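You operate a simulated robot arm through the tools that you are given. There is no shell and no other tool.

You run a simulated robot arm. Do the job below in one go: nothing can be reset, and whatever is moved stays where it is left.

Task
Wipe the drops off the blue-striped tube's chalk-marked spot, then sand it.
Fine: Clamp the tube first. Blue rag and black sanding block; put both back. What is to be rubbed or washed off counts as gone when no trace of it is left.
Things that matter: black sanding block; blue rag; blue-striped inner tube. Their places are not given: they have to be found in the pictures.

The check looks at the end state, three seconds after you hand in, the way a careful person would. Anything else that was tipped, shoved, dropped, spilled or broken makes it a failure.

Robot
A 7-joint arm with a fingered hand, fixed in place. Base frame: the origin is on the floor under the middle of its stand, x ahead of it, y to its left, z up; the work surface is at about z = 0.78. Readings come in m, degrees, newtons and seconds.
It reaches about 1.333 m from its shoulder. Its first joint turns from -69.0 to 172.0 degrees. Payload 5 kg.
The tool frame sits at the grasp point between the pads (the TCP): z along the fingers, y along the line on which they close. The tips reach 0.032 m beyond it. The gripper opens to 0.16 m; its body begins 0.089 m behind the TCP. The gripper is a hand of 3 fingers: y runs from the thumb to the fingers, the wrist lies at [0, 0, -0.252] in the tool frame, and closing takes about 1.5 s.
Orientation is told as [roll, pitch, yaw] about the base's x, y, z axes, in that order, counted from this pose: with the fingers straight down and closing along the base's y, the tool's x points along the base's -x, its y along +y and its z along -z.

Tools
- The arm moves only by the tool apply_moves. Its argument "steps" is a list of rows, each an object of numbers (a shift or turn left out is 0, a gripper value left out holds the last): "x", "y", "z": the shift along the base's x, y, z in m; "ax", "ay", "az": the turn, a rotation vector about the base's x, y, z in rad; "grip": the gripper command, from -1 (shut) to 1 (fully open), values between in proportion. In form: [{"x": .., "y": .., "z": .., "ax": .., "ay": .., "az": .., "grip": ..}, ...]. A call has 1 to 20 rows; each row is the pose to reach, as a shift and turn from the pose commanded when the call began. Rows are played at 5 a second. More than 0.05 m and 8.6 degrees between two rows, or a gripper value outside its range, and nothing of the call is played. A pose out of reach is approached as far as the arm can. The call stops where the force on the tool passes 60 N (or 10 N more than at its start, if that is more) or the arm is blocked; 0.2 s more then pass. Each finger travels about 0.108 m/s and halts on what it meets, pressing with about 31 N; the grip force reading is that of the motor and also rises with nothing between the fingers. The clock runs only during rows and for 0.2 s after the last one: add rows that repeat a pose to give the fingers time. The reply holds the time, the measured pose of the TCP, the force on the tool along the base axes, the opening and the grip force, in the units named above and with some noise, with the torque about the TCP (base axes, N m) and any sound that the robot's microphone picked up.
- Cameras (640 x 400 px; columns grow to the right, rows downward): "scene" is fixed at [0.4055, 0.4954, 1.5502]; the picture's right is [-1.00, 0.00, 0.00], its down [0.00, 0.47, -0.88] and it looks along [-0.00, -0.88, -0.47] (base axes); focal length 318 px, centre (320, 200). "wrist" rides on the gripper at [0.065, -0.004, -0.116] in the tool frame; the picture's right is [0.06, 1.00, 0.00], its down [-0.87, 0.05, -0.49] and it looks along [-0.49, 0.03, 0.87] (tool axes); focal length 261 px, centre (320, 200).
- camera(camera): a new picture of that camera. It takes no simulated time.
- slide_trunk(by): slides the trunk up (or, below 0, down) by that many m; the arm rides with it, the base frame stays. It gives what a move gives, with no picture.
- grasp_type(shape): the hand has 3 fingers and takes this shape, open, in about a second: jaw (thumb against the fingers, like two jaws); tri (thumb and two fingers); tip (a fingertip pinch); poke (one finger out to press); point (the index stretched); flat (the hand flat); cup (the hand cupped); fist (a fist). The gripper value then closes the fingers along that shape, each until it touches; the sizes above hold for jaw. It gives what a move gives, with no picture.
- measure_at(camera, pixels): for up to 12 pixels [column, row] of the newest picture of that camera ("zoom" is the newest enlarged one), the place [x, y, z] in the base frame of the surface seen there, good to about 0.003 m, but the place of the scene camera against the robot may be out by one fixed shift of up to 0.018 m in any direction. It takes no simulated time.
- zoom(camera, box): a new picture of the part [left, top, right, bottom] of that camera's present view, enlarged. It takes no simulated time.
- finish_job(): hands the job in; it is judged then, once.

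Unless the task says otherwise, let go and move clear before handing in.

The tools are called after "Emit:" as a command line: name --argument value ..., lists and objects as JSON in quotes. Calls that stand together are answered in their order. apply_moves: Moves the arm, as the interface text tells. Its arguments: {"type":"object","properties":{"steps":{"type":"array"}},"required":["steps"]} The other tools are called the same way: slide_trunk (by) moves the trunk up or down; grasp_type (shape) gives the hand a shape; camera (camera) takes a picture; measure_at (camera, pixels) gives the place of the surface under pixels of a picture; zoom (camera, box) takes an enlarged picture of a part of a camera's view; finish_job () hands the job in.

At the start:

```text
time: 0.0
tcp_pos: [0.4643, -0.6509, 1.1738]
tcp_rot: [0.1, 0.0, 0.0]
force: [1.1, -0.4, 0.8]
moment: [0.02, -0.01, 0.0]
opening: 0.1602
grasp_force: 0.1
shape: jaw
trunk travel left (down, up): [-0.575, 0.365]
```

scene: 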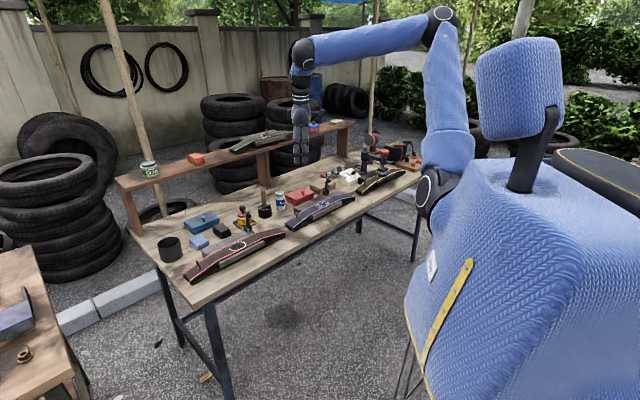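
wrist: 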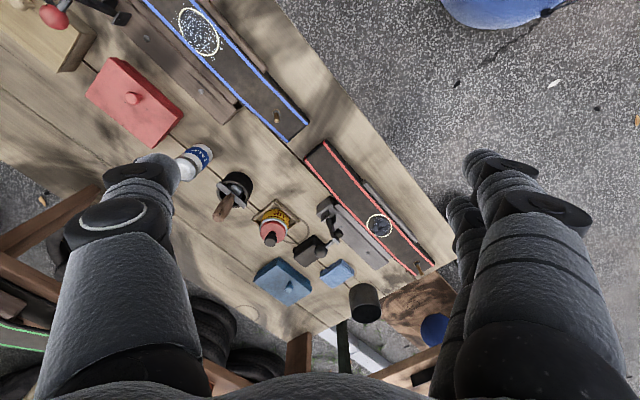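

The scene picture shows a bench with red-striped (about 235,255), blue-striped (about 320,212) and yellow/green-striped tubes. I'll zoom in on the details before moving.

Emit:
zoom --camera "scene" --box '[140, 160, 300, 290]'

Emit:
zoom --camera "scene" --box '[260, 130, 430, 240]'

Emit:
zoom --camera "wrist" --box '[0, 0, 320, 200]'

Emit:
zoom --camera "wrist" --box '[160, 130, 480, 330]'

```text
3.08 times, centred on (220, 225) of scene
```

zoom: 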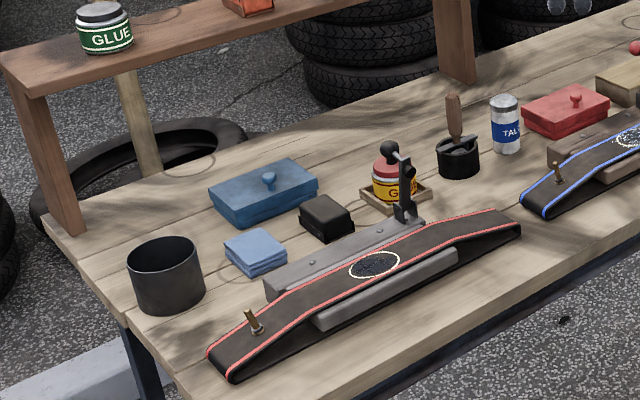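

```text
3.64 times, centred on (345, 185) of scene
```

zoom: 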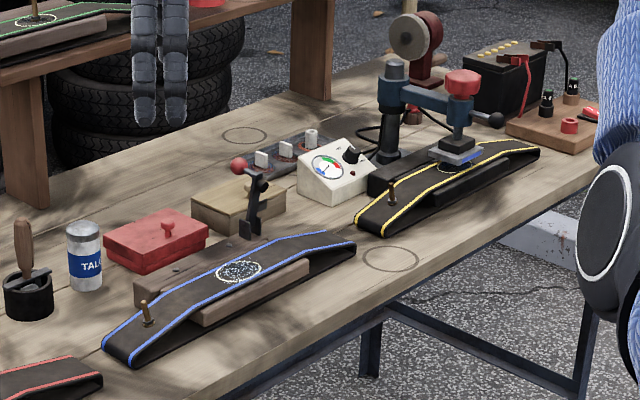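

```text
2.00 times, centred on (160, 100) of wrist
```

zoom: 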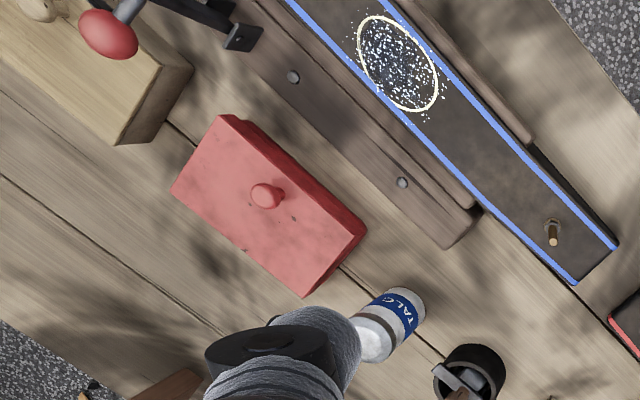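

```text
2.00 times, centred on (320, 230) of wrist
```

zoom: 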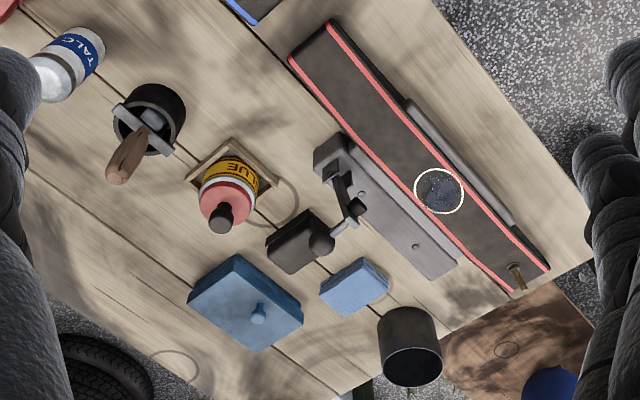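

The blue rag looks like the small folded cloth at scene (202,242) and the black block is at (222,231). I'll measure those, the blue tube and its clamp (the red-knob lever) in both cameras.

Emit:
camera --camera "scene"

Emit:
camera --camera "wrist"

Emit:
measure_at --camera "scene" --pixels '[[203, 241], [222, 229], [171, 236], [202, 221], [321, 207], [319, 176], [325, 173], [327, 182], [329, 190], [300, 197], [302, 224], [240, 247]]'

Emit:
measure_at --camera "wrist" --pixels '[[198, 32], [277, 118], [146, 38], [201, 91], [54, 17], [336, 273], [308, 250], [285, 285], [379, 225], [265, 60], [134, 98], [120, 15]]'

```text
taken
```

scene: 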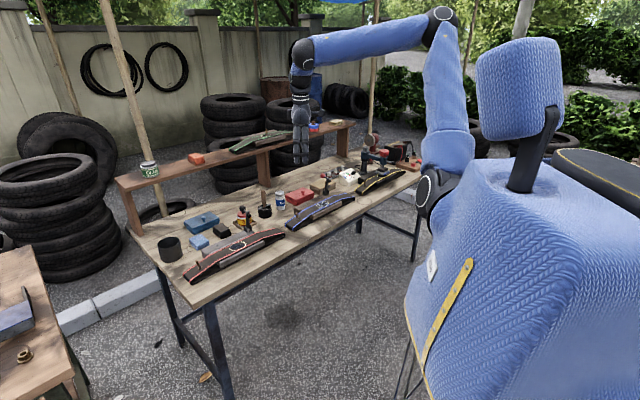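

```text
taken
```

wrist: 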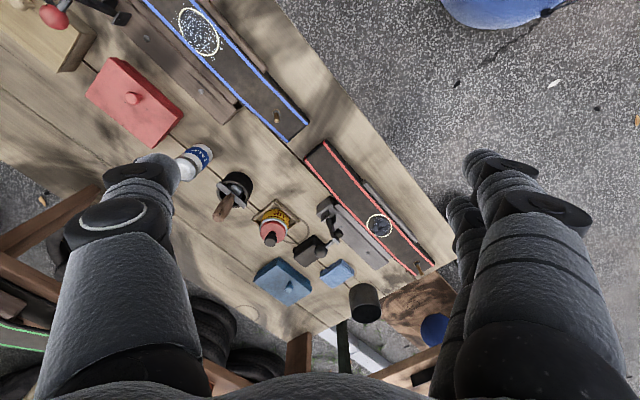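

```text
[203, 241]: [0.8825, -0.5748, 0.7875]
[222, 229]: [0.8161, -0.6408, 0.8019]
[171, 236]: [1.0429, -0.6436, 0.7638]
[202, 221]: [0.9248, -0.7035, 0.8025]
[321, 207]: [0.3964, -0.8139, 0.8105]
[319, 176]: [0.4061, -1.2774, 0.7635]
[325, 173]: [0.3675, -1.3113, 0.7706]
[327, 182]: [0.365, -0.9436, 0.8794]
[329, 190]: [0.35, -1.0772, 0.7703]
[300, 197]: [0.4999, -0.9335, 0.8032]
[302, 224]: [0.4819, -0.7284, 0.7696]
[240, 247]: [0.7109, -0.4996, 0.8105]
```

```text
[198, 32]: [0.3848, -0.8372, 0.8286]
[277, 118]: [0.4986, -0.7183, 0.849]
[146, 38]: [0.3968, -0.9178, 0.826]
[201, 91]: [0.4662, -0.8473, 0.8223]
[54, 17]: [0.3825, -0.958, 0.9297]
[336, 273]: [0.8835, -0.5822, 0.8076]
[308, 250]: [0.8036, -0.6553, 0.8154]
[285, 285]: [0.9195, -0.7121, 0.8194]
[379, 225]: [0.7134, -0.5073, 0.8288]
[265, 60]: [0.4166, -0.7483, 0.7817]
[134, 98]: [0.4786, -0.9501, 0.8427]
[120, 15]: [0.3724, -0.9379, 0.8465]
```

The wrist measurements give a scene-camera offset of about (+0.002, -0.008, +0.018). I'll check the shelf and the right side of the bench for other rags or blocks.

Emit:
zoom --camera "scene" --box '[290, 110, 370, 160]'

Emit:
zoom --camera "scene" --box '[170, 205, 250, 255]'

Emit:
zoom --camera "scene" --box '[280, 170, 380, 235]'

Emit:
zoom --camera "scene" --box '[130, 140, 230, 202]'

Emit:
zoom --camera "scene" --box '[0, 240, 110, 400]'

```text
8.00 times, centred on (330, 135) of scene
```

zoom: 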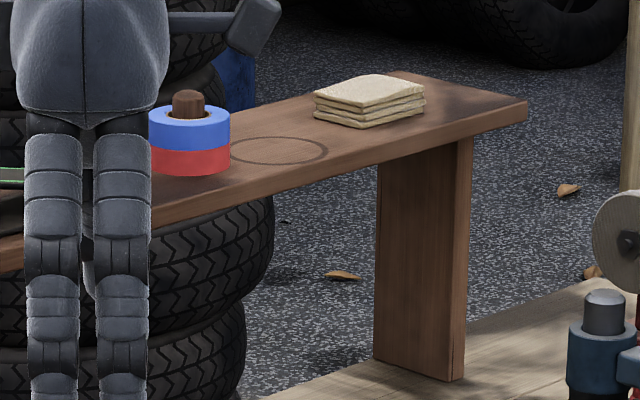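

```text
8.00 times, centred on (210, 230) of scene
```

zoom: 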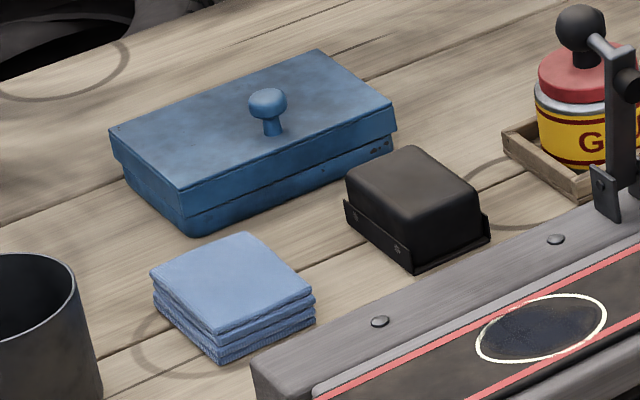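

```text
6.15 times, centred on (330, 202) of scene
```

zoom: 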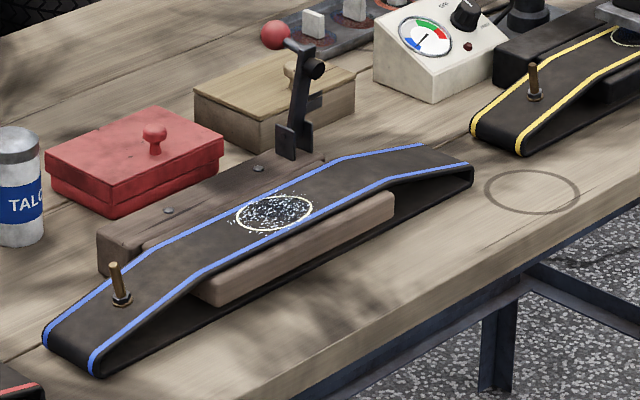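

```text
6.40 times, centred on (180, 171) of scene
```

zoom: 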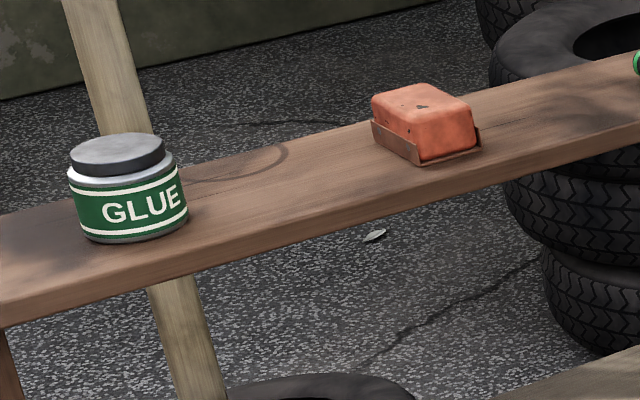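

```text
2.50 times, centred on (55, 320) of scene
```

zoom: 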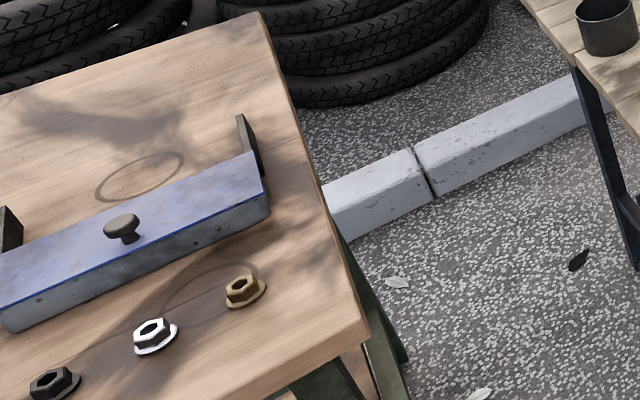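

The wooden-jawed clamp behind the blue tube (red ball lever, scene zoom ~275,35) is open. The rag is the folded blue cloth and the block is the black one beside it. I'll rotate the hand 45° to align with the bench and look closely at the clamp.

Emit:
apply_moves --steps '[{"x": -0.02, "y": -0.027, "z": -0.005, "az": -0.098}, {"x": -0.04, "y": -0.054, "z": -0.01, "az": -0.196}, {"x": -0.06, "y": -0.081, "z": -0.02, "az": -0.294}, {"x": -0.08, "y": -0.108, "z": -0.03, "az": -0.392}, {"x": -0.1, "y": -0.135, "z": -0.05, "az": -0.49}, {"x": -0.12, "y": -0.162, "z": -0.07, "az": -0.588}, {"x": -0.14, "y": -0.189, "z": -0.08, "az": -0.687}, {"x": -0.158, "y": -0.215, "z": -0.09, "az": -0.785}, {"x": -0.158, "y": -0.215, "z": -0.09, "az": -0.785}]'

Emit:
camera --camera "wrist"

Emit:
camera --camera "scene"

```text
time: 2.0
tcp_pos: [0.3061, -0.8647, 1.0836]
tcp_rot: [-0.1, 0.0, -45.0]
force: [-0.2, -0.5, 0.4]
moment: [0.0, -0.01, -0.03]
opening: 0.1597
grasp_force: 0.0
shape: jaw
trunk travel left (down, up): [-0.575, 0.365]
```

```text
taken
```

wrist: 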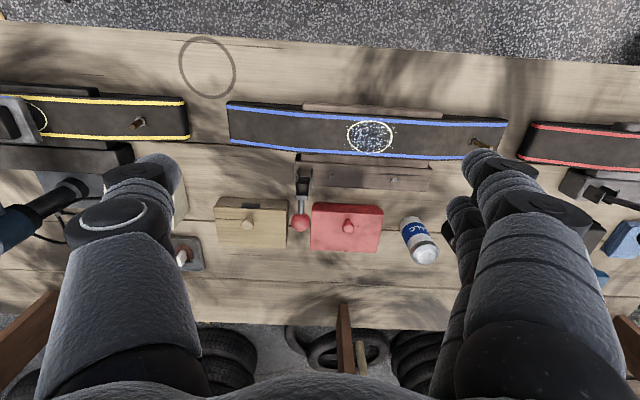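

```text
taken
```

scene: 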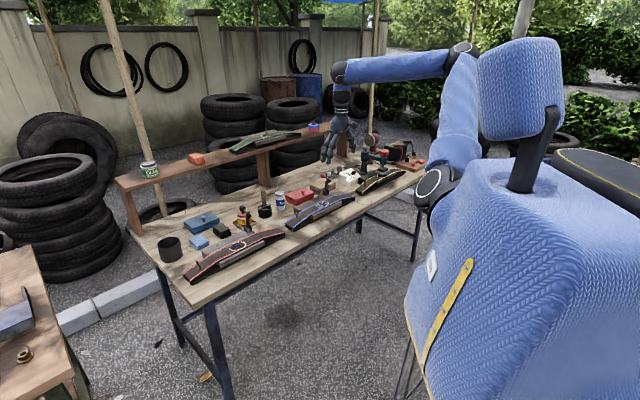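

The wrist view is now aligned with the bench, with the clamp lever at (303,185), the red ball at (299,222) and the chalk circle at (370,136). I'll zoom in and measure these.

Emit:
zoom --camera "wrist" --box '[220, 90, 460, 240]'

Emit:
measure_at --camera "wrist" --pixels '[[299, 222], [303, 185], [303, 170], [304, 195], [370, 136], [347, 136], [393, 136], [370, 118], [370, 153], [370, 108], [365, 172], [478, 142]]'

Emit:
zoom --camera "scene" --box '[300, 165, 350, 215]'

```text
2.67 times, centred on (340, 165) of wrist
```

zoom: 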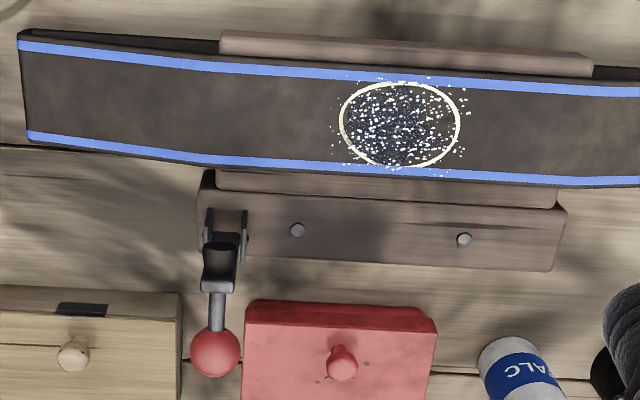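

```text
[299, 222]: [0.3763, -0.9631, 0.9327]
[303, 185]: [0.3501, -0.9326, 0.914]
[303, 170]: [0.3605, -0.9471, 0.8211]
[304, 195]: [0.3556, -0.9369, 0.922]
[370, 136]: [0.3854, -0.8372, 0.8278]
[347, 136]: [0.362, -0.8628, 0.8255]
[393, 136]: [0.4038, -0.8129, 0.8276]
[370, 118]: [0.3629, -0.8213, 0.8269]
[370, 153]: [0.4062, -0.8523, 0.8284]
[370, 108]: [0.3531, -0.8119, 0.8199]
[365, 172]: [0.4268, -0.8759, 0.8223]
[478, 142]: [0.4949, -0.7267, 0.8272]
```

```text
8.00 times, centred on (325, 190) of scene
```

zoom: 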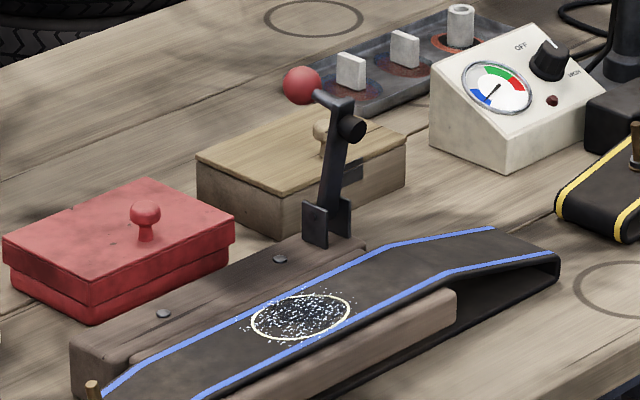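

The lever stands open with its pad facing the tube and the ball behind. I'll measure the lever parts and neighbours (shelf, boxes) in the scene zoom.

Emit:
measure_at --camera "zoom" --pixels '[[302, 85], [325, 98], [352, 130], [338, 140], [330, 180], [316, 225], [342, 225], [320, 260], [146, 215], [323, 128], [280, 258], [240, 165]]'

Emit:
measure_at --camera "scene" --pixels '[[230, 150], [262, 140], [300, 133], [320, 124], [262, 170], [345, 122], [150, 178]]'

Emit:
measure_at --camera "wrist" --pixels '[[250, 205], [250, 225], [347, 225], [325, 215], [340, 240], [416, 232], [182, 258], [345, 320], [232, 205], [286, 215]]'

```text
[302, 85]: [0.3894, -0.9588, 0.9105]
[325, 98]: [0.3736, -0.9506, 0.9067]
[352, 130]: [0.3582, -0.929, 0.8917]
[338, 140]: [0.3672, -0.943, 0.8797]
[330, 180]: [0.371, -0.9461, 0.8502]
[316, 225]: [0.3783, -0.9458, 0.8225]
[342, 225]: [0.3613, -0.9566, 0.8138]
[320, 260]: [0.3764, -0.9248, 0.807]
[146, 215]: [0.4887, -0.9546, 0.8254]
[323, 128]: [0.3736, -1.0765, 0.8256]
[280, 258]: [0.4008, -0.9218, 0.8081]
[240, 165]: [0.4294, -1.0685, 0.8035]
```

```text
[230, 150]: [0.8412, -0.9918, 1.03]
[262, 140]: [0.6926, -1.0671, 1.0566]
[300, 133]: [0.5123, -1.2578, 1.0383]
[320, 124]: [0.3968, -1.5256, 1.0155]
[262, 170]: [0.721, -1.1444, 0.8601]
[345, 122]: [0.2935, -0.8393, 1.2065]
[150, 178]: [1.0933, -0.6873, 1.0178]
```

```text
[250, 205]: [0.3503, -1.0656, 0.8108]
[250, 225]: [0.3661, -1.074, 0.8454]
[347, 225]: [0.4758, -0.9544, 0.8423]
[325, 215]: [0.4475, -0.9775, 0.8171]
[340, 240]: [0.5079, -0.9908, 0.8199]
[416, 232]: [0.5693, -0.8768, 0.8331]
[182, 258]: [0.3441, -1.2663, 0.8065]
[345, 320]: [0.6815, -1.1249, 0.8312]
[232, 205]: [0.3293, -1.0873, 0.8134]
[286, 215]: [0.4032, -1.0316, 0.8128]
```

The lever pivots near (s=-0.41, t=-0.93) in bench axes, so pushing the ball forward from behind should swing the pad onto the tube. I'll close the hand, move above and behind the ball, and look.

Emit:
apply_moves --steps '[{"grip": -1}, {"x": 0.02, "y": -0.02, "grip": -1}, {"x": 0.045, "y": -0.055, "grip": -1}, {"x": 0.07, "y": -0.09, "grip": -1}, {"x": 0.095, "y": -0.12, "grip": -1}, {"x": 0.114, "y": -0.143, "grip": -1}, {"x": 0.114, "y": -0.143, "grip": -1}, {"x": 0.114, "y": -0.143, "grip": -1}, {"x": 0.114, "y": -0.143, "grip": -1}, {"x": 0.114, "y": -0.143, "grip": -1}]'

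Emit:
camera --camera "wrist"

Emit:
zoom --camera "scene" --box '[270, 90, 400, 220]'

```text
time: 4.2
tcp_pos: [0.4202, -1.0064, 1.0848]
tcp_rot: [0.1, 0.0, -44.9]
force: [-0.2, -0.2, 0.2]
moment: [0.0, 0.0, 0.03]
opening: 0.0
grasp_force: 30.7
shape: jaw
trunk travel left (down, up): [-0.575, 0.365]
```

```text
taken
```

wrist: 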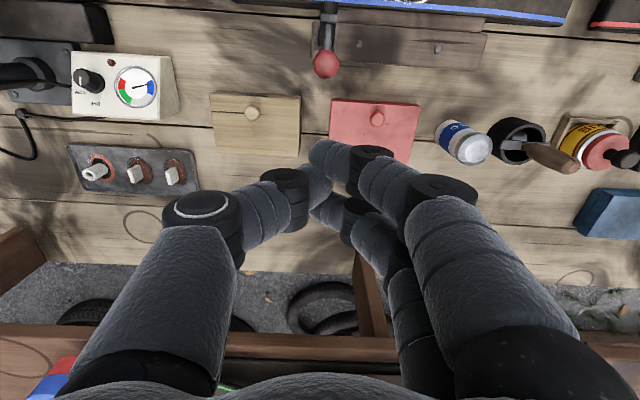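

```text
3.08 times, centred on (335, 155) of scene
```

zoom: 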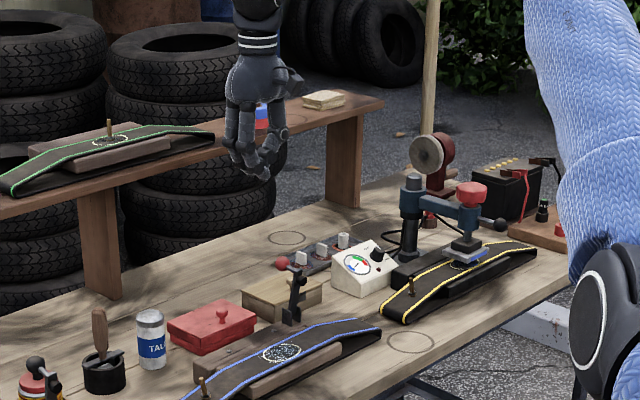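

The closed fingers point down behind the lever, whose ball is at (325,64). I'll re-measure the ball and lever from this angle before descending.

Emit:
measure_at --camera "wrist" --pixels '[[325, 62], [325, 72], [315, 64], [335, 64], [327, 40], [326, 30], [378, 117], [252, 113], [330, 152], [322, 200], [318, 185]]'

Emit:
zoom --camera "wrist" --box '[260, 0, 420, 100]'

```text
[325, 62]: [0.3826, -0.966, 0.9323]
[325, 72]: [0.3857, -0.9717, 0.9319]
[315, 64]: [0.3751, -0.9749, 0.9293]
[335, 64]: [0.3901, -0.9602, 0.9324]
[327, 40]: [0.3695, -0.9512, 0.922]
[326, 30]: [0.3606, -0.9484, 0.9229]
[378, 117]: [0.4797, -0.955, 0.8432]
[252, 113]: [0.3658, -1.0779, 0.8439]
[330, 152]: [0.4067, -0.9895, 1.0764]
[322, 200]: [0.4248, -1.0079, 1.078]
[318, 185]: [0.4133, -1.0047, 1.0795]
```

```text
4.00 times, centred on (340, 50) of wrist
```

zoom: 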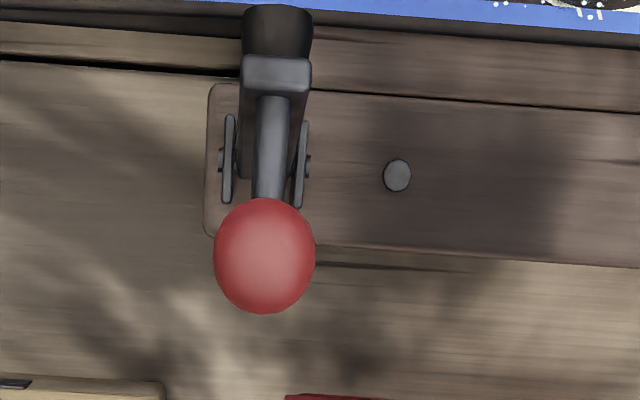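

The ball centre is near (0.383,-0.968,0.920) and the fingers have about 7 mm clearance behind it. I'll back off 1 cm, descend so the tips sit just below ball-centre height, and check.

Emit:
apply_moves --steps '[{"x": 0.004, "y": -0.004, "z": -0.03}, {"x": 0.007, "y": -0.007, "z": -0.065}, {"x": 0.007, "y": -0.007, "z": -0.1}, {"x": 0.007, "y": -0.007, "z": -0.13}, {"x": 0.007, "y": -0.007, "z": -0.148}, {"x": 0.007, "y": -0.007, "z": -0.148}]'

Emit:
camera --camera "wrist"

Emit:
zoom --camera "scene" --box '[270, 110, 380, 220]'

```text
time: 5.6
tcp_pos: [0.4286, -1.0165, 0.9365]
tcp_rot: [0.0, 0.0, -45.0]
force: [0.4, -0.7, -0.1]
moment: [0.01, 0.02, 0.0]
opening: 0.0
grasp_force: 30.8
shape: jaw
trunk travel left (down, up): [-0.575, 0.365]
```

```text
taken
```

wrist: 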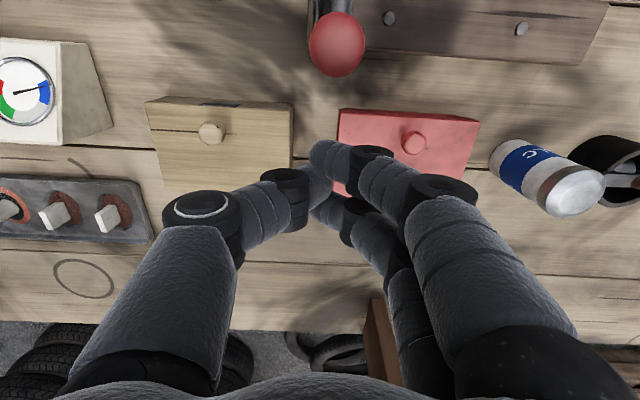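

```text
3.64 times, centred on (325, 165) of scene
```

zoom: 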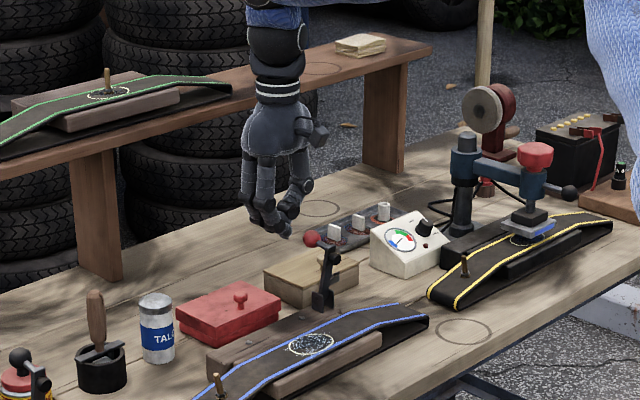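

Hand is behind the ball, now at (337,42) in the wrist view. I'll check its lateral alignment with the fingertips.

Emit:
measure_at --camera "wrist" --pixels '[[337, 42], [312, 42], [362, 42], [337, 70], [325, 150], [335, 155], [316, 160]]'

```text
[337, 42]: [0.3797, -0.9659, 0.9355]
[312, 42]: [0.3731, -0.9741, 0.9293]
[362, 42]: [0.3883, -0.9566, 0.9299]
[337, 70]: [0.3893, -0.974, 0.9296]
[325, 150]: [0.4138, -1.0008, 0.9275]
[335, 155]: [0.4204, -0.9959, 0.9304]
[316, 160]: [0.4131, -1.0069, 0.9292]
```

The fingertip and ball line up laterally (both s≈-0.414). I'll push slowly forward 9 cm and watch the force.

Emit:
apply_moves --steps '[{"x": -0.0106, "y": 0.0106}, {"x": -0.0184, "y": 0.0184}, {"x": -0.0255, "y": 0.0255}, {"x": -0.0325, "y": 0.0325}, {"x": -0.0396, "y": 0.0396}, {"x": -0.0467, "y": 0.0467}, {"x": -0.0537, "y": 0.0537}, {"x": -0.0608, "y": 0.0608}, {"x": -0.0636, "y": 0.0636}]'

Emit:
camera --camera "wrist"

Emit:
zoom --camera "scene" --box '[270, 110, 380, 220]'

```text
time: 7.6
tcp_pos: [0.3643, -0.9526, 0.935]
tcp_rot: [0.0, 0.1, -45.1]
force: [-0.3, 0.3, -0.3]
moment: [0.0, -0.02, 0.02]
opening: 0.0
grasp_force: 31.0
shape: jaw
trunk travel left (down, up): [-0.575, 0.365]
```

```text
taken
```

wrist: 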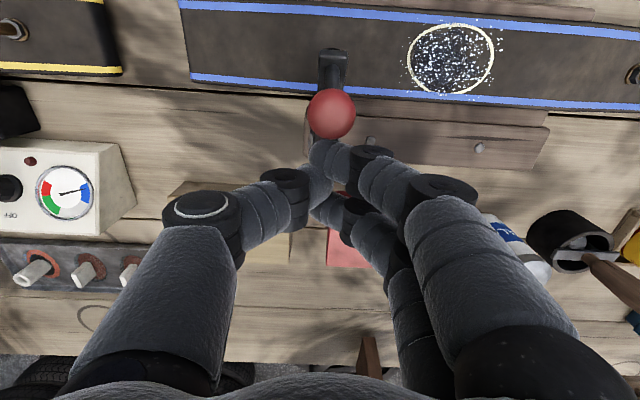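

```text
3.64 times, centred on (325, 165) of scene
```

zoom: 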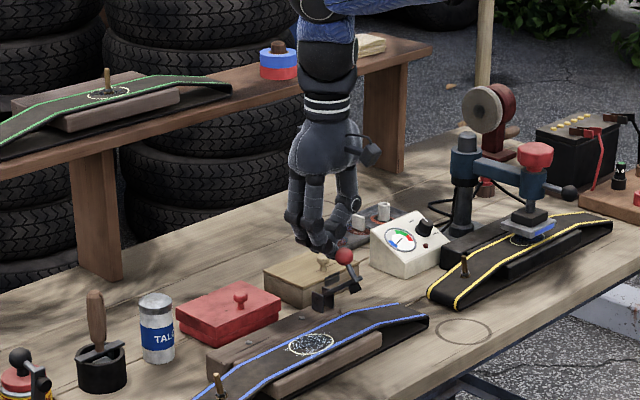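

The lever has swung forward roughly 40° with hardly any force; the ball is now at (331,112). I'll measure it and keep following the arc forward and down.

Emit:
measure_at --camera "wrist" --pixels '[[331, 112], [331, 95], [332, 62], [332, 50], [328, 152], [331, 133]]'

Emit:
zoom --camera "scene" --box '[300, 165, 350, 215]'

```text
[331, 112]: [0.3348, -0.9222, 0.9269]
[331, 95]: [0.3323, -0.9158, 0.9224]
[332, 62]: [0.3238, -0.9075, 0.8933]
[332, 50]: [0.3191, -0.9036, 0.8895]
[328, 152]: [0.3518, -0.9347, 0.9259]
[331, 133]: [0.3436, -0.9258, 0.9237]
```

```text
8.00 times, centred on (325, 190) of scene
```

zoom: 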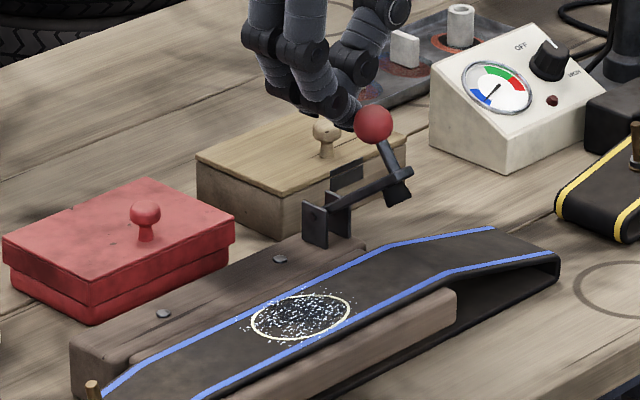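

The ball centre is now around t=-0.889, z=0.915, on an 88 mm arc. I'll follow the arc by another 35° with smaller steps.

Emit:
apply_moves --steps '[{"x": -0.0057, "y": 0.0057, "z": -0.005}, {"x": -0.0113, "y": 0.0113, "z": -0.011}, {"x": -0.017, "y": 0.017, "z": -0.019}, {"x": -0.0219, "y": 0.0219, "z": -0.028}, {"x": -0.0255, "y": 0.0255, "z": -0.036}]'

Emit:
camera --camera "wrist"

Emit:
zoom --camera "scene" --box '[300, 165, 350, 215]'

```text
time: 8.8
tcp_pos: [0.3373, -0.9266, 0.8998]
tcp_rot: [0.0, 0.1, -45.0]
force: [0.6, 0.3, 0.1]
moment: [0.05, -0.03, 0.01]
opening: 0.0
grasp_force: 31.2
shape: jaw
trunk travel left (down, up): [-0.575, 0.365]
```

```text
taken
```

wrist: 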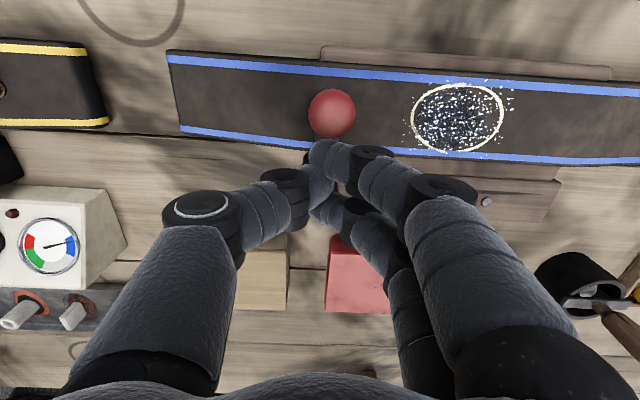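

```text
8.00 times, centred on (325, 190) of scene
```

zoom: 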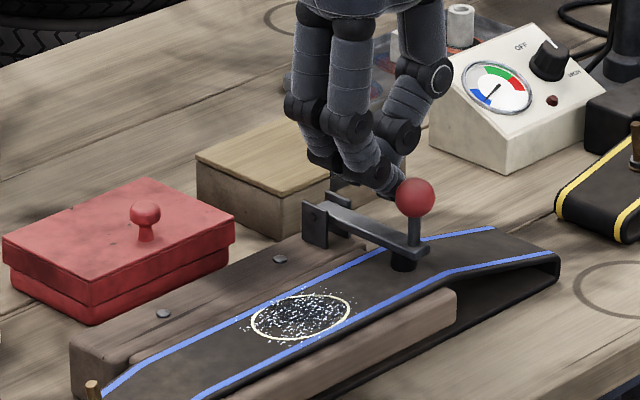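

The lever is now nearly horizontal with the pad at the tube. I'll measure it, then lift off and press straight down on the ball to check it's seated.

Emit:
measure_at --camera "wrist" --pixels '[[332, 110], [332, 95], [458, 118], [328, 152]]'

Emit:
apply_moves --steps '[{"x": 0.004, "y": -0.004, "z": 0.02}, {"x": 0.004, "y": -0.004, "z": 0.05}, {"x": 0.004, "y": -0.004, "z": 0.08}]'

Emit:
camera --camera "wrist"

Emit:
zoom --camera "scene" --box '[300, 165, 350, 215]'

```text
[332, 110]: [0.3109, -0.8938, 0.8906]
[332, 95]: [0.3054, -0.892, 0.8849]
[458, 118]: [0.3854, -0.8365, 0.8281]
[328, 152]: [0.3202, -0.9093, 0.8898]
```

```text
time: 9.6
tcp_pos: [0.3431, -0.9297, 0.9799]
tcp_rot: [0.0, 0.0, -45.0]
force: [-0.1, 0.3, 0.1]
moment: [-0.03, 0.0, 0.01]
opening: 0.0
grasp_force: 31.2
shape: jaw
trunk travel left (down, up): [-0.575, 0.365]
```

```text
taken
```

wrist: 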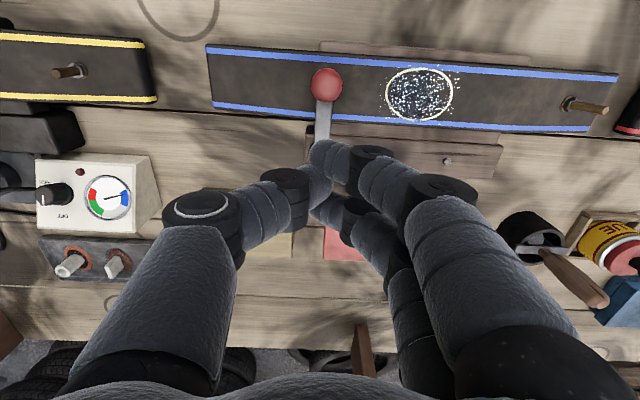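

```text
8.00 times, centred on (325, 190) of scene
```

zoom: 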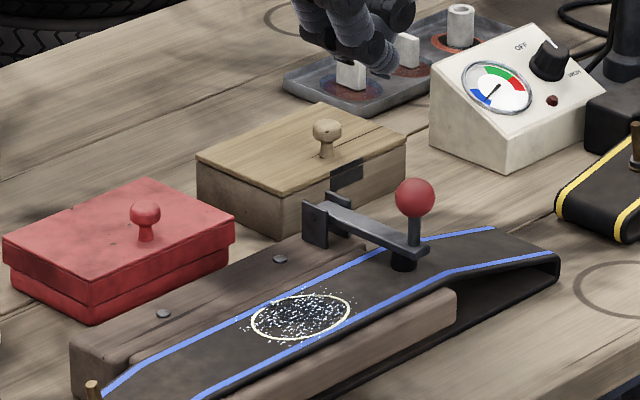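

The lever stays down on its own; ball top at z≈0.891. I'll press down on it gently with the fingertips to make sure the pad bears on the tube.

Emit:
apply_moves --steps '[{"x": -0.012, "y": 0.012, "z": 0.0}, {"x": -0.0226, "y": 0.0226, "z": -0.02}, {"x": -0.0226, "y": 0.0226, "z": -0.045}, {"x": -0.0226, "y": 0.0226, "z": -0.053}, {"x": -0.0226, "y": 0.0226, "z": -0.057}, {"x": -0.0226, "y": 0.0226, "z": -0.06}, {"x": -0.0226, "y": 0.0226, "z": -0.063}, {"x": -0.0226, "y": 0.0226, "z": -0.066}]'

Emit:
camera --camera "wrist"

Emit:
zoom --camera "scene" --box '[300, 165, 350, 215]'

```text
time: 11.4
tcp_pos: [0.3198, -0.9081, 0.9173]
tcp_rot: [-0.1, -0.3, -45.1]
force: [1.0, -3.2, 26.8]
moment: [0.05, 0.22, 0.03]
opening: 0.0
grasp_force: 30.8
shape: jaw
trunk travel left (down, up): [-0.575, 0.365]
```

```text
taken
```

wrist: 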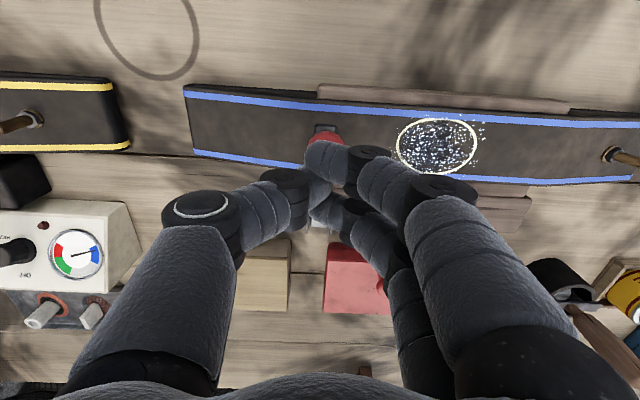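

```text
8.00 times, centred on (325, 190) of scene
```

zoom: 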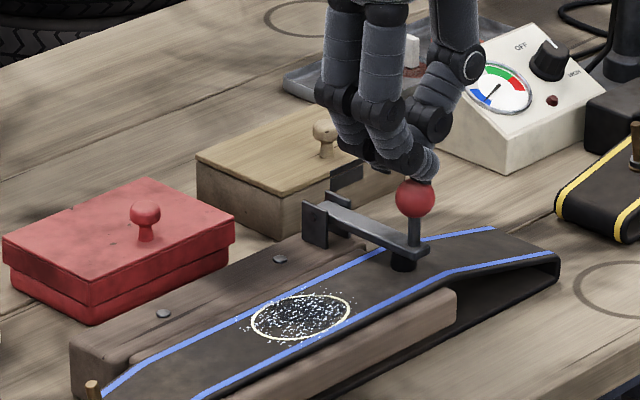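

At 27 N downward the lever doesn't move any further, so the clamp is seated. I'll lift off and travel to above the rag and sanding block, opening the hand on the way.

Emit:
apply_moves --steps '[{"z": 0.03}, {"z": 0.08}, {"z": 0.12}, {"x": 0.035, "y": 0.028, "z": 0.13}, {"x": 0.072, "y": 0.058, "z": 0.13}, {"x": 0.109, "y": 0.088, "z": 0.13}, {"x": 0.146, "y": 0.118, "z": 0.13}, {"x": 0.183, "y": 0.148, "z": 0.13}, {"x": 0.22, "y": 0.178, "z": 0.13}, {"x": 0.257, "y": 0.208, "z": 0.13}, {"x": 0.294, "y": 0.238, "z": 0.13}, {"x": 0.331, "y": 0.268, "z": 0.13}, {"x": 0.368, "y": 0.298, "z": 0.13}, {"x": 0.405, "y": 0.328, "z": 0.13}, {"x": 0.442, "y": 0.358, "z": 0.13, "grip": 1}, {"x": 0.465, "y": 0.373, "z": 0.13, "grip": 1}, {"x": 0.465, "y": 0.373, "z": 0.13, "grip": 1}, {"x": 0.465, "y": 0.373, "z": 0.13, "grip": 1}, {"x": 0.465, "y": 0.373, "z": 0.13, "grip": 1}, {"x": 0.465, "y": 0.373, "z": 0.13, "grip": 1}]'

Emit:
camera --camera "wrist"

Emit:
camera --camera "scene"

```text
time: 15.6
tcp_pos: [0.7862, -0.5349, 1.0447]
tcp_rot: [-0.1, 0.0, -45.0]
force: [-1.1, 0.5, 0.0]
moment: [0.0, 0.02, -0.02]
opening: 0.1601
grasp_force: 0.0
shape: jaw
trunk travel left (down, up): [-0.575, 0.365]
```

```text
taken
```

wrist: 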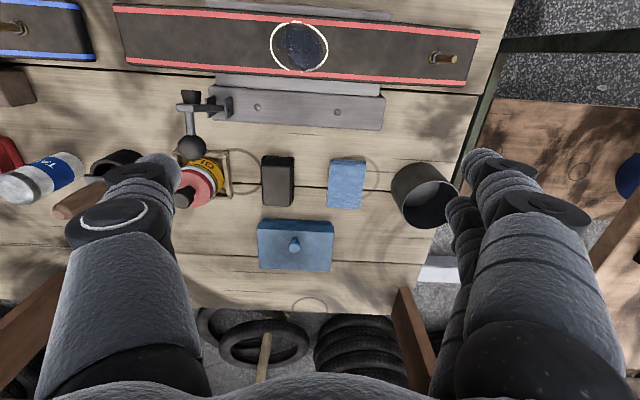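

```text
taken
```

scene: 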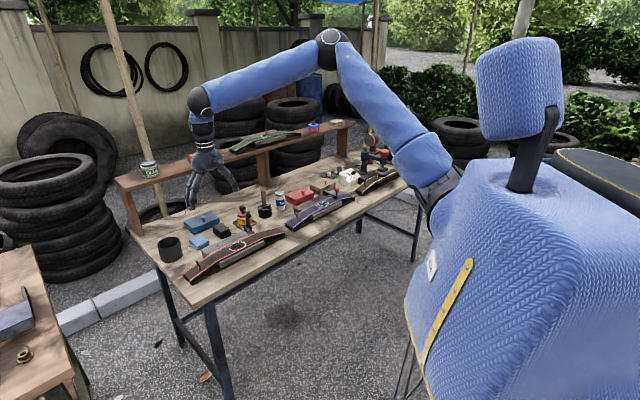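

The view is aligned: rag at (347,182), block at (277,180), blue box behind, pot at right. I'll zoom and measure corners.

Emit:
zoom --camera "wrist" --box '[220, 80, 460, 230]'

Emit:
measure_at --camera "wrist" --pixels '[[347, 182], [330, 162], [363, 162], [329, 205], [361, 205], [279, 180], [266, 157], [293, 157], [265, 200], [292, 200], [395, 180], [340, 225]]'

Emit:
measure_at --camera "wrist" --pixels '[[192, 145], [192, 108], [232, 175], [310, 180], [310, 120], [258, 107], [337, 112], [295, 245], [425, 200], [295, 222], [375, 180], [245, 180]]'

```text
2.67 times, centred on (340, 155) of wrist
```

zoom: 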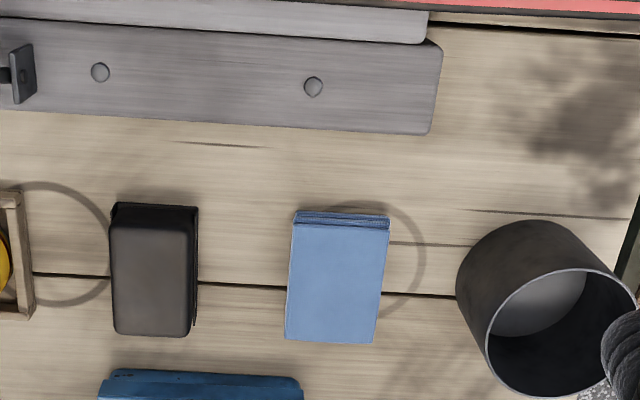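

```text
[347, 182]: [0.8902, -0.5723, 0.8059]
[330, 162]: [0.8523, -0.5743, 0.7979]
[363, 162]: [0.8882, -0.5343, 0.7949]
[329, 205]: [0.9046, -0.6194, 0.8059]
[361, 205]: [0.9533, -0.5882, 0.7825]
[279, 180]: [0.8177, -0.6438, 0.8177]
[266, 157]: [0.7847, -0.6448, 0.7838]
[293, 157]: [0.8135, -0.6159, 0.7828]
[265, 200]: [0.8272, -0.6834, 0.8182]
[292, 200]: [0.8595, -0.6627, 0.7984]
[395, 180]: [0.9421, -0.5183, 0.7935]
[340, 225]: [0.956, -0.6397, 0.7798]
```

```text
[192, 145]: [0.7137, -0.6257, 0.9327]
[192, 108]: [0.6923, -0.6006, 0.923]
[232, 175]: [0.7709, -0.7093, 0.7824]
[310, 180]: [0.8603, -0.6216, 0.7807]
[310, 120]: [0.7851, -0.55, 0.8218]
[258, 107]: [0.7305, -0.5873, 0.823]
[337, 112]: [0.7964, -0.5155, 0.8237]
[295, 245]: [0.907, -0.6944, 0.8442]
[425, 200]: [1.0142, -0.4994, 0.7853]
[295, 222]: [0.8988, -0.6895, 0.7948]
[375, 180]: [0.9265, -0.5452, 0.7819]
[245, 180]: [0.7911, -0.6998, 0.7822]
```

Rag is about 55 × 72 mm at s≈0.225 and the block 47 × 65 mm at s≈0.123. I'll measure the pot, the blue box edges and the finger geometry to choose the grip direction.

Emit:
measure_at --camera "wrist" --pixels '[[392, 190], [403, 167], [425, 163], [445, 180], [403, 208], [332, 228], [330, 265], [334, 222], [259, 222], [380, 128], [381, 100], [366, 166]]'

Emit:
measure_at --camera "wrist" --pixels '[[165, 160], [150, 172], [120, 180], [110, 215], [140, 240], [480, 160], [510, 175], [530, 205], [455, 205], [462, 230], [490, 215], [540, 280]]'

```text
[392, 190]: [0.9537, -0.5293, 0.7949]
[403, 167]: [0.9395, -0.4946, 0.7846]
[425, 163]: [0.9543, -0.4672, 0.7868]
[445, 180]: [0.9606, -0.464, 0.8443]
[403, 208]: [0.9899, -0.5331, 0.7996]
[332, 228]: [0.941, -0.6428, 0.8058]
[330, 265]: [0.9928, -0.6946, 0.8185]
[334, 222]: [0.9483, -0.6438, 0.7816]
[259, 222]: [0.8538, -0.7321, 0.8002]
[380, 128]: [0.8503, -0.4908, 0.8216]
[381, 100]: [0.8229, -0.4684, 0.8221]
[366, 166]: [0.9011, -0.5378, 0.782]
```

```text
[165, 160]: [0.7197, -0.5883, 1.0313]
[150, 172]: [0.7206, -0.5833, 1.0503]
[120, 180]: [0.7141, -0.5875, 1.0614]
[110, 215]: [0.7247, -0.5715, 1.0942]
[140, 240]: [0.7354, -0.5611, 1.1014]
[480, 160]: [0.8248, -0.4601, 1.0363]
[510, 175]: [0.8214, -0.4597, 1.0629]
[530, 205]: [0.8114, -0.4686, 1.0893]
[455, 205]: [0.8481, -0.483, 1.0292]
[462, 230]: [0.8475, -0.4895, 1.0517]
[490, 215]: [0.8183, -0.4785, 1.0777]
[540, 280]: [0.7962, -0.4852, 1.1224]
```

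The gaps favour gripping the rag across the bench (thumb at the back, two fingers at the front). I'll turn the hand by +90° above the rag and look again.

Emit:
apply_moves --steps '[{"x": 0.01, "y": -0.004, "az": 0.14}, {"x": 0.02, "y": -0.007, "az": 0.28}, {"x": 0.03, "y": -0.01, "az": 0.42}, {"x": 0.04, "y": -0.014, "az": 0.56}, {"x": 0.05, "y": -0.017, "az": 0.7}, {"x": 0.06, "y": -0.02, "az": 0.84}, {"x": 0.07, "y": -0.024, "az": 0.98}, {"x": 0.08, "y": -0.027, "az": 1.12}, {"x": 0.09, "y": -0.031, "az": 1.26}, {"x": 0.1, "y": -0.034, "az": 1.4}, {"x": 0.1115, "y": -0.0382, "az": 1.5708}, {"x": 0.1115, "y": -0.0382, "az": 1.5708}]'

Emit:
camera --camera "wrist"

Emit:
camera --camera "scene"

```text
refused: row 11 steps farther than a row can; nothing moved
```

```text
taken
```

wrist: 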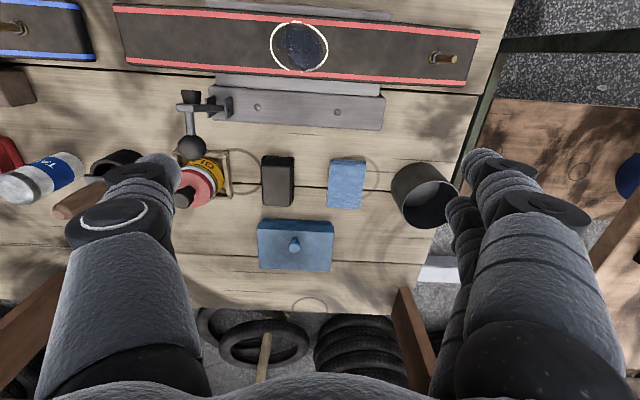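

```text
taken
```

scene: 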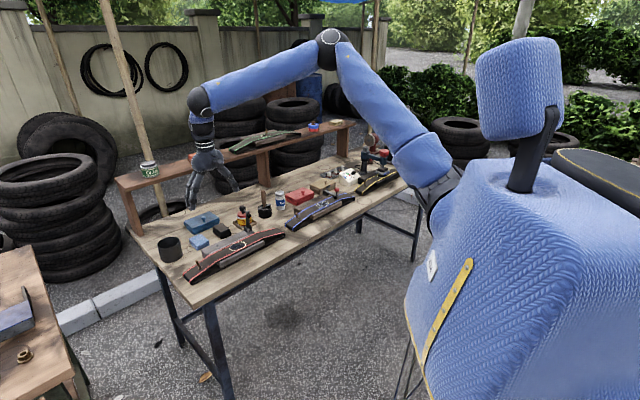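

The last row turned too far (0.17 rad), so nothing moved. I'll resend with even steps and set a partial opening.

Emit:
apply_moves --steps '[{"x": 0.01, "y": -0.004, "az": 0.131}, {"x": 0.02, "y": -0.007, "az": 0.262}, {"x": 0.03, "y": -0.01, "az": 0.393}, {"x": 0.04, "y": -0.014, "az": 0.524}, {"x": 0.05, "y": -0.017, "az": 0.655}, {"x": 0.06, "y": -0.02, "az": 0.785}, {"x": 0.07, "y": -0.024, "az": 0.916}, {"x": 0.08, "y": -0.027, "az": 1.047}, {"x": 0.09, "y": -0.031, "az": 1.178}, {"x": 0.1, "y": -0.034, "az": 1.309, "grip": 0.15}, {"x": 0.107, "y": -0.036, "az": 1.44, "grip": 0.15}, {"x": 0.1115, "y": -0.0382, "az": 1.5708, "grip": 0.15}, {"x": 0.1115, "y": -0.0382, "az": 1.5708, "grip": 0.15}, {"x": 0.1115, "y": -0.0382, "az": 1.5708, "grip": 0.15}]'

Emit:
camera --camera "wrist"

Emit:
camera --camera "scene"

```text
time: 18.6
tcp_pos: [0.8975, -0.5727, 1.0428]
tcp_rot: [0.0, 0.1, 44.9]
force: [-0.6, -0.2, 0.2]
moment: [0.0, -0.03, 0.01]
opening: 0.0928
grasp_force: 0.0
shape: jaw
trunk travel left (down, up): [-0.575, 0.365]
```

```text
taken
```

wrist: 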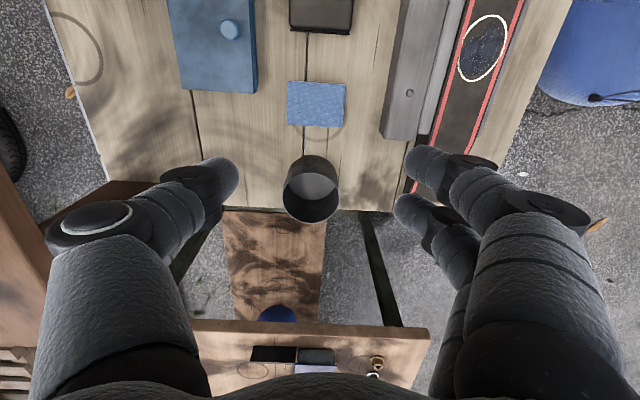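

```text
taken
```

scene: 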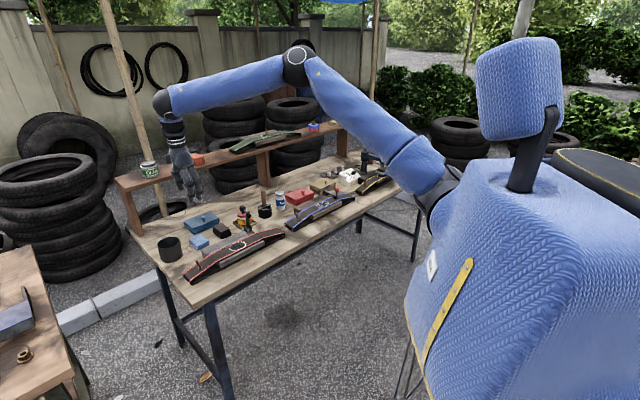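

The hand is at yaw +45°, opening 0.093, with the rag at (316,103). I'll measure rag corners and finger surfaces here.

Emit:
zoom --camera "wrist" --box '[240, 40, 400, 140]'

Emit:
measure_at --camera "wrist" --pixels '[[290, 83], [345, 86], [290, 123], [342, 125], [316, 103], [258, 85], [382, 130], [305, 165], [300, 30], [348, 30]]'

Emit:
measure_at --camera "wrist" --pixels '[[228, 170], [215, 180], [185, 190], [140, 200], [60, 230], [415, 155], [440, 165], [480, 185], [410, 205], [440, 220], [540, 210], [100, 230]]'

```text
4.00 times, centred on (320, 90) of wrist
```

zoom: 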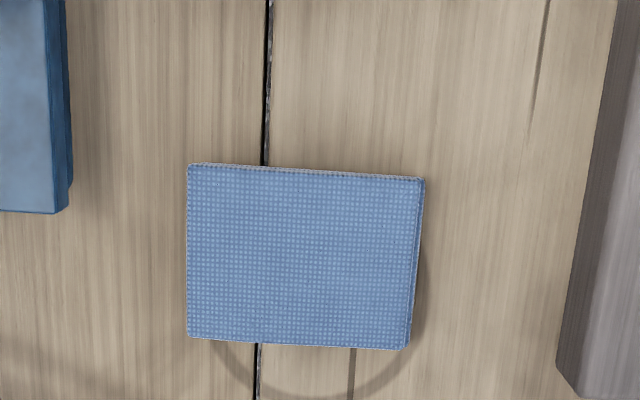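

```text
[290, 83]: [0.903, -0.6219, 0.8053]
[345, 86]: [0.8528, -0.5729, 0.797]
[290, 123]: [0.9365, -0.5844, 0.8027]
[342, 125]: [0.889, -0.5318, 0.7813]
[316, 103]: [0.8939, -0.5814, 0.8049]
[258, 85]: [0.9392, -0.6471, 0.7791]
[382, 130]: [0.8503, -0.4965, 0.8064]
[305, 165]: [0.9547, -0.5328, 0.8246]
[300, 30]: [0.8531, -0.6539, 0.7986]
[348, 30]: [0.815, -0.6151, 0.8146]
```

```text
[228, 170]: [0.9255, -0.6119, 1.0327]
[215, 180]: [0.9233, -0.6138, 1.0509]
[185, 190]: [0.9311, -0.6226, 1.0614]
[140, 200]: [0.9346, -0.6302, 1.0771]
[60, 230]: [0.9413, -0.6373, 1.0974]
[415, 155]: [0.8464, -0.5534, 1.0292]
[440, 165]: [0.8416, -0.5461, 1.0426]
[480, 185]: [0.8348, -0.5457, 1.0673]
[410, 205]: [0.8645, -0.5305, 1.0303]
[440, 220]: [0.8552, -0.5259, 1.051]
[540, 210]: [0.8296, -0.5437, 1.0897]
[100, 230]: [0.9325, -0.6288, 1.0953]
```

Rag spans s 0.199–0.252, t -1.079 to -1.007, top z 0.8055, and the hand is centred with clearance from the box and rail. I'll descend and check before closing.

Emit:
apply_moves --steps '[{"z": -0.04}, {"z": -0.08}, {"z": -0.12}, {"z": -0.15}, {"x": 0.001, "y": -0.001, "z": -0.175}, {"x": 0.001, "y": -0.001, "z": -0.195}, {"x": 0.001, "y": -0.001, "z": -0.21}, {"x": 0.001, "y": -0.001, "z": -0.2205}]'

Emit:
camera --camera "wrist"

Emit:
zoom --camera "scene" --box '[150, 190, 250, 260]'

```text
time: 20.4
tcp_pos: [0.8976, -0.5753, 0.8235]
tcp_rot: [0.0, 0.0, 45.0]
force: [-0.2, -0.3, -0.3]
moment: [0.02, 0.02, -0.01]
opening: 0.0926
grasp_force: 0.1
shape: jaw
trunk travel left (down, up): [-0.575, 0.365]
```

```text
taken
```

wrist: 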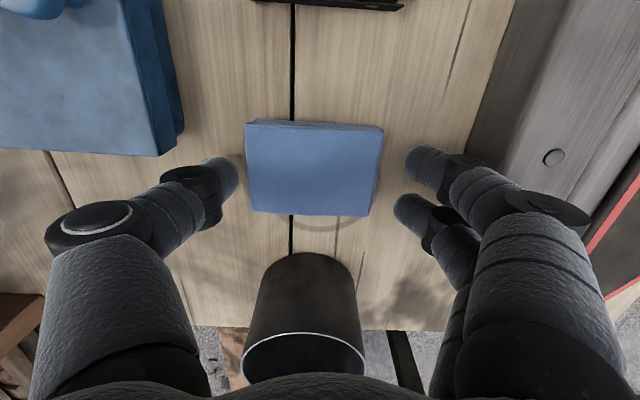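

```text
5.71 times, centred on (200, 225) of scene
```

zoom: 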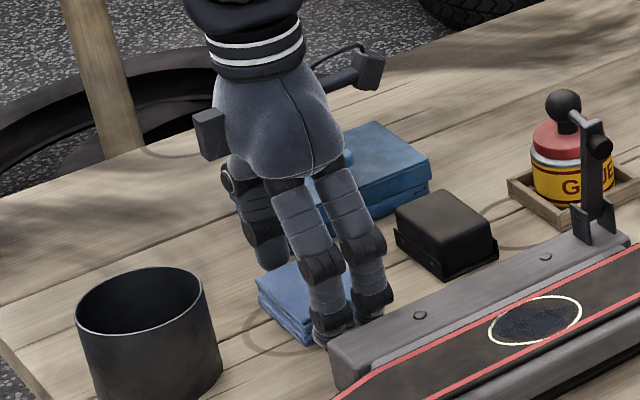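

The fingers straddle the rag cleanly. Closing now.

Emit:
apply_moves --steps '[{"grip": -1}, {"grip": -1}, {"grip": -1}, {"grip": -1}, {"grip": -1}, {"grip": -1}, {"grip": -1}]'

Emit:
camera --camera "wrist"

Emit:
zoom --camera "scene" --box '[150, 190, 250, 260]'

```text
time: 22.0
tcp_pos: [0.8977, -0.5751, 0.8231]
tcp_rot: [0.0, 0.0, 44.9]
force: [0.7, -0.4, -0.2]
moment: [0.0, 0.0, -0.02]
opening: 0.0694
grasp_force: 31.2
shape: jaw
trunk travel left (down, up): [-0.575, 0.365]
```

```text
taken
```

wrist: 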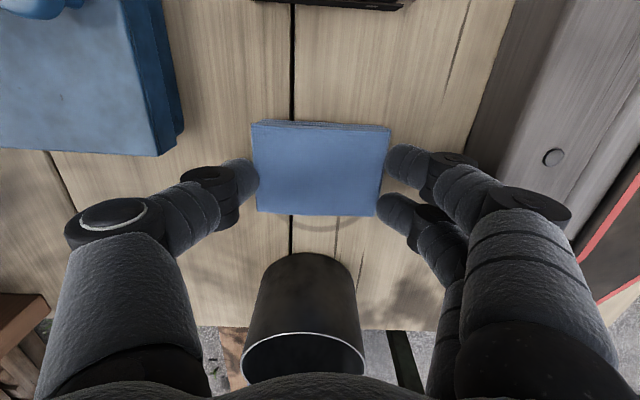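

```text
5.71 times, centred on (200, 225) of scene
```

zoom: 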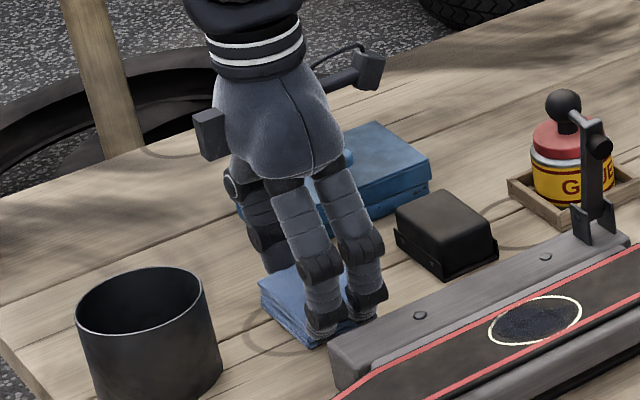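

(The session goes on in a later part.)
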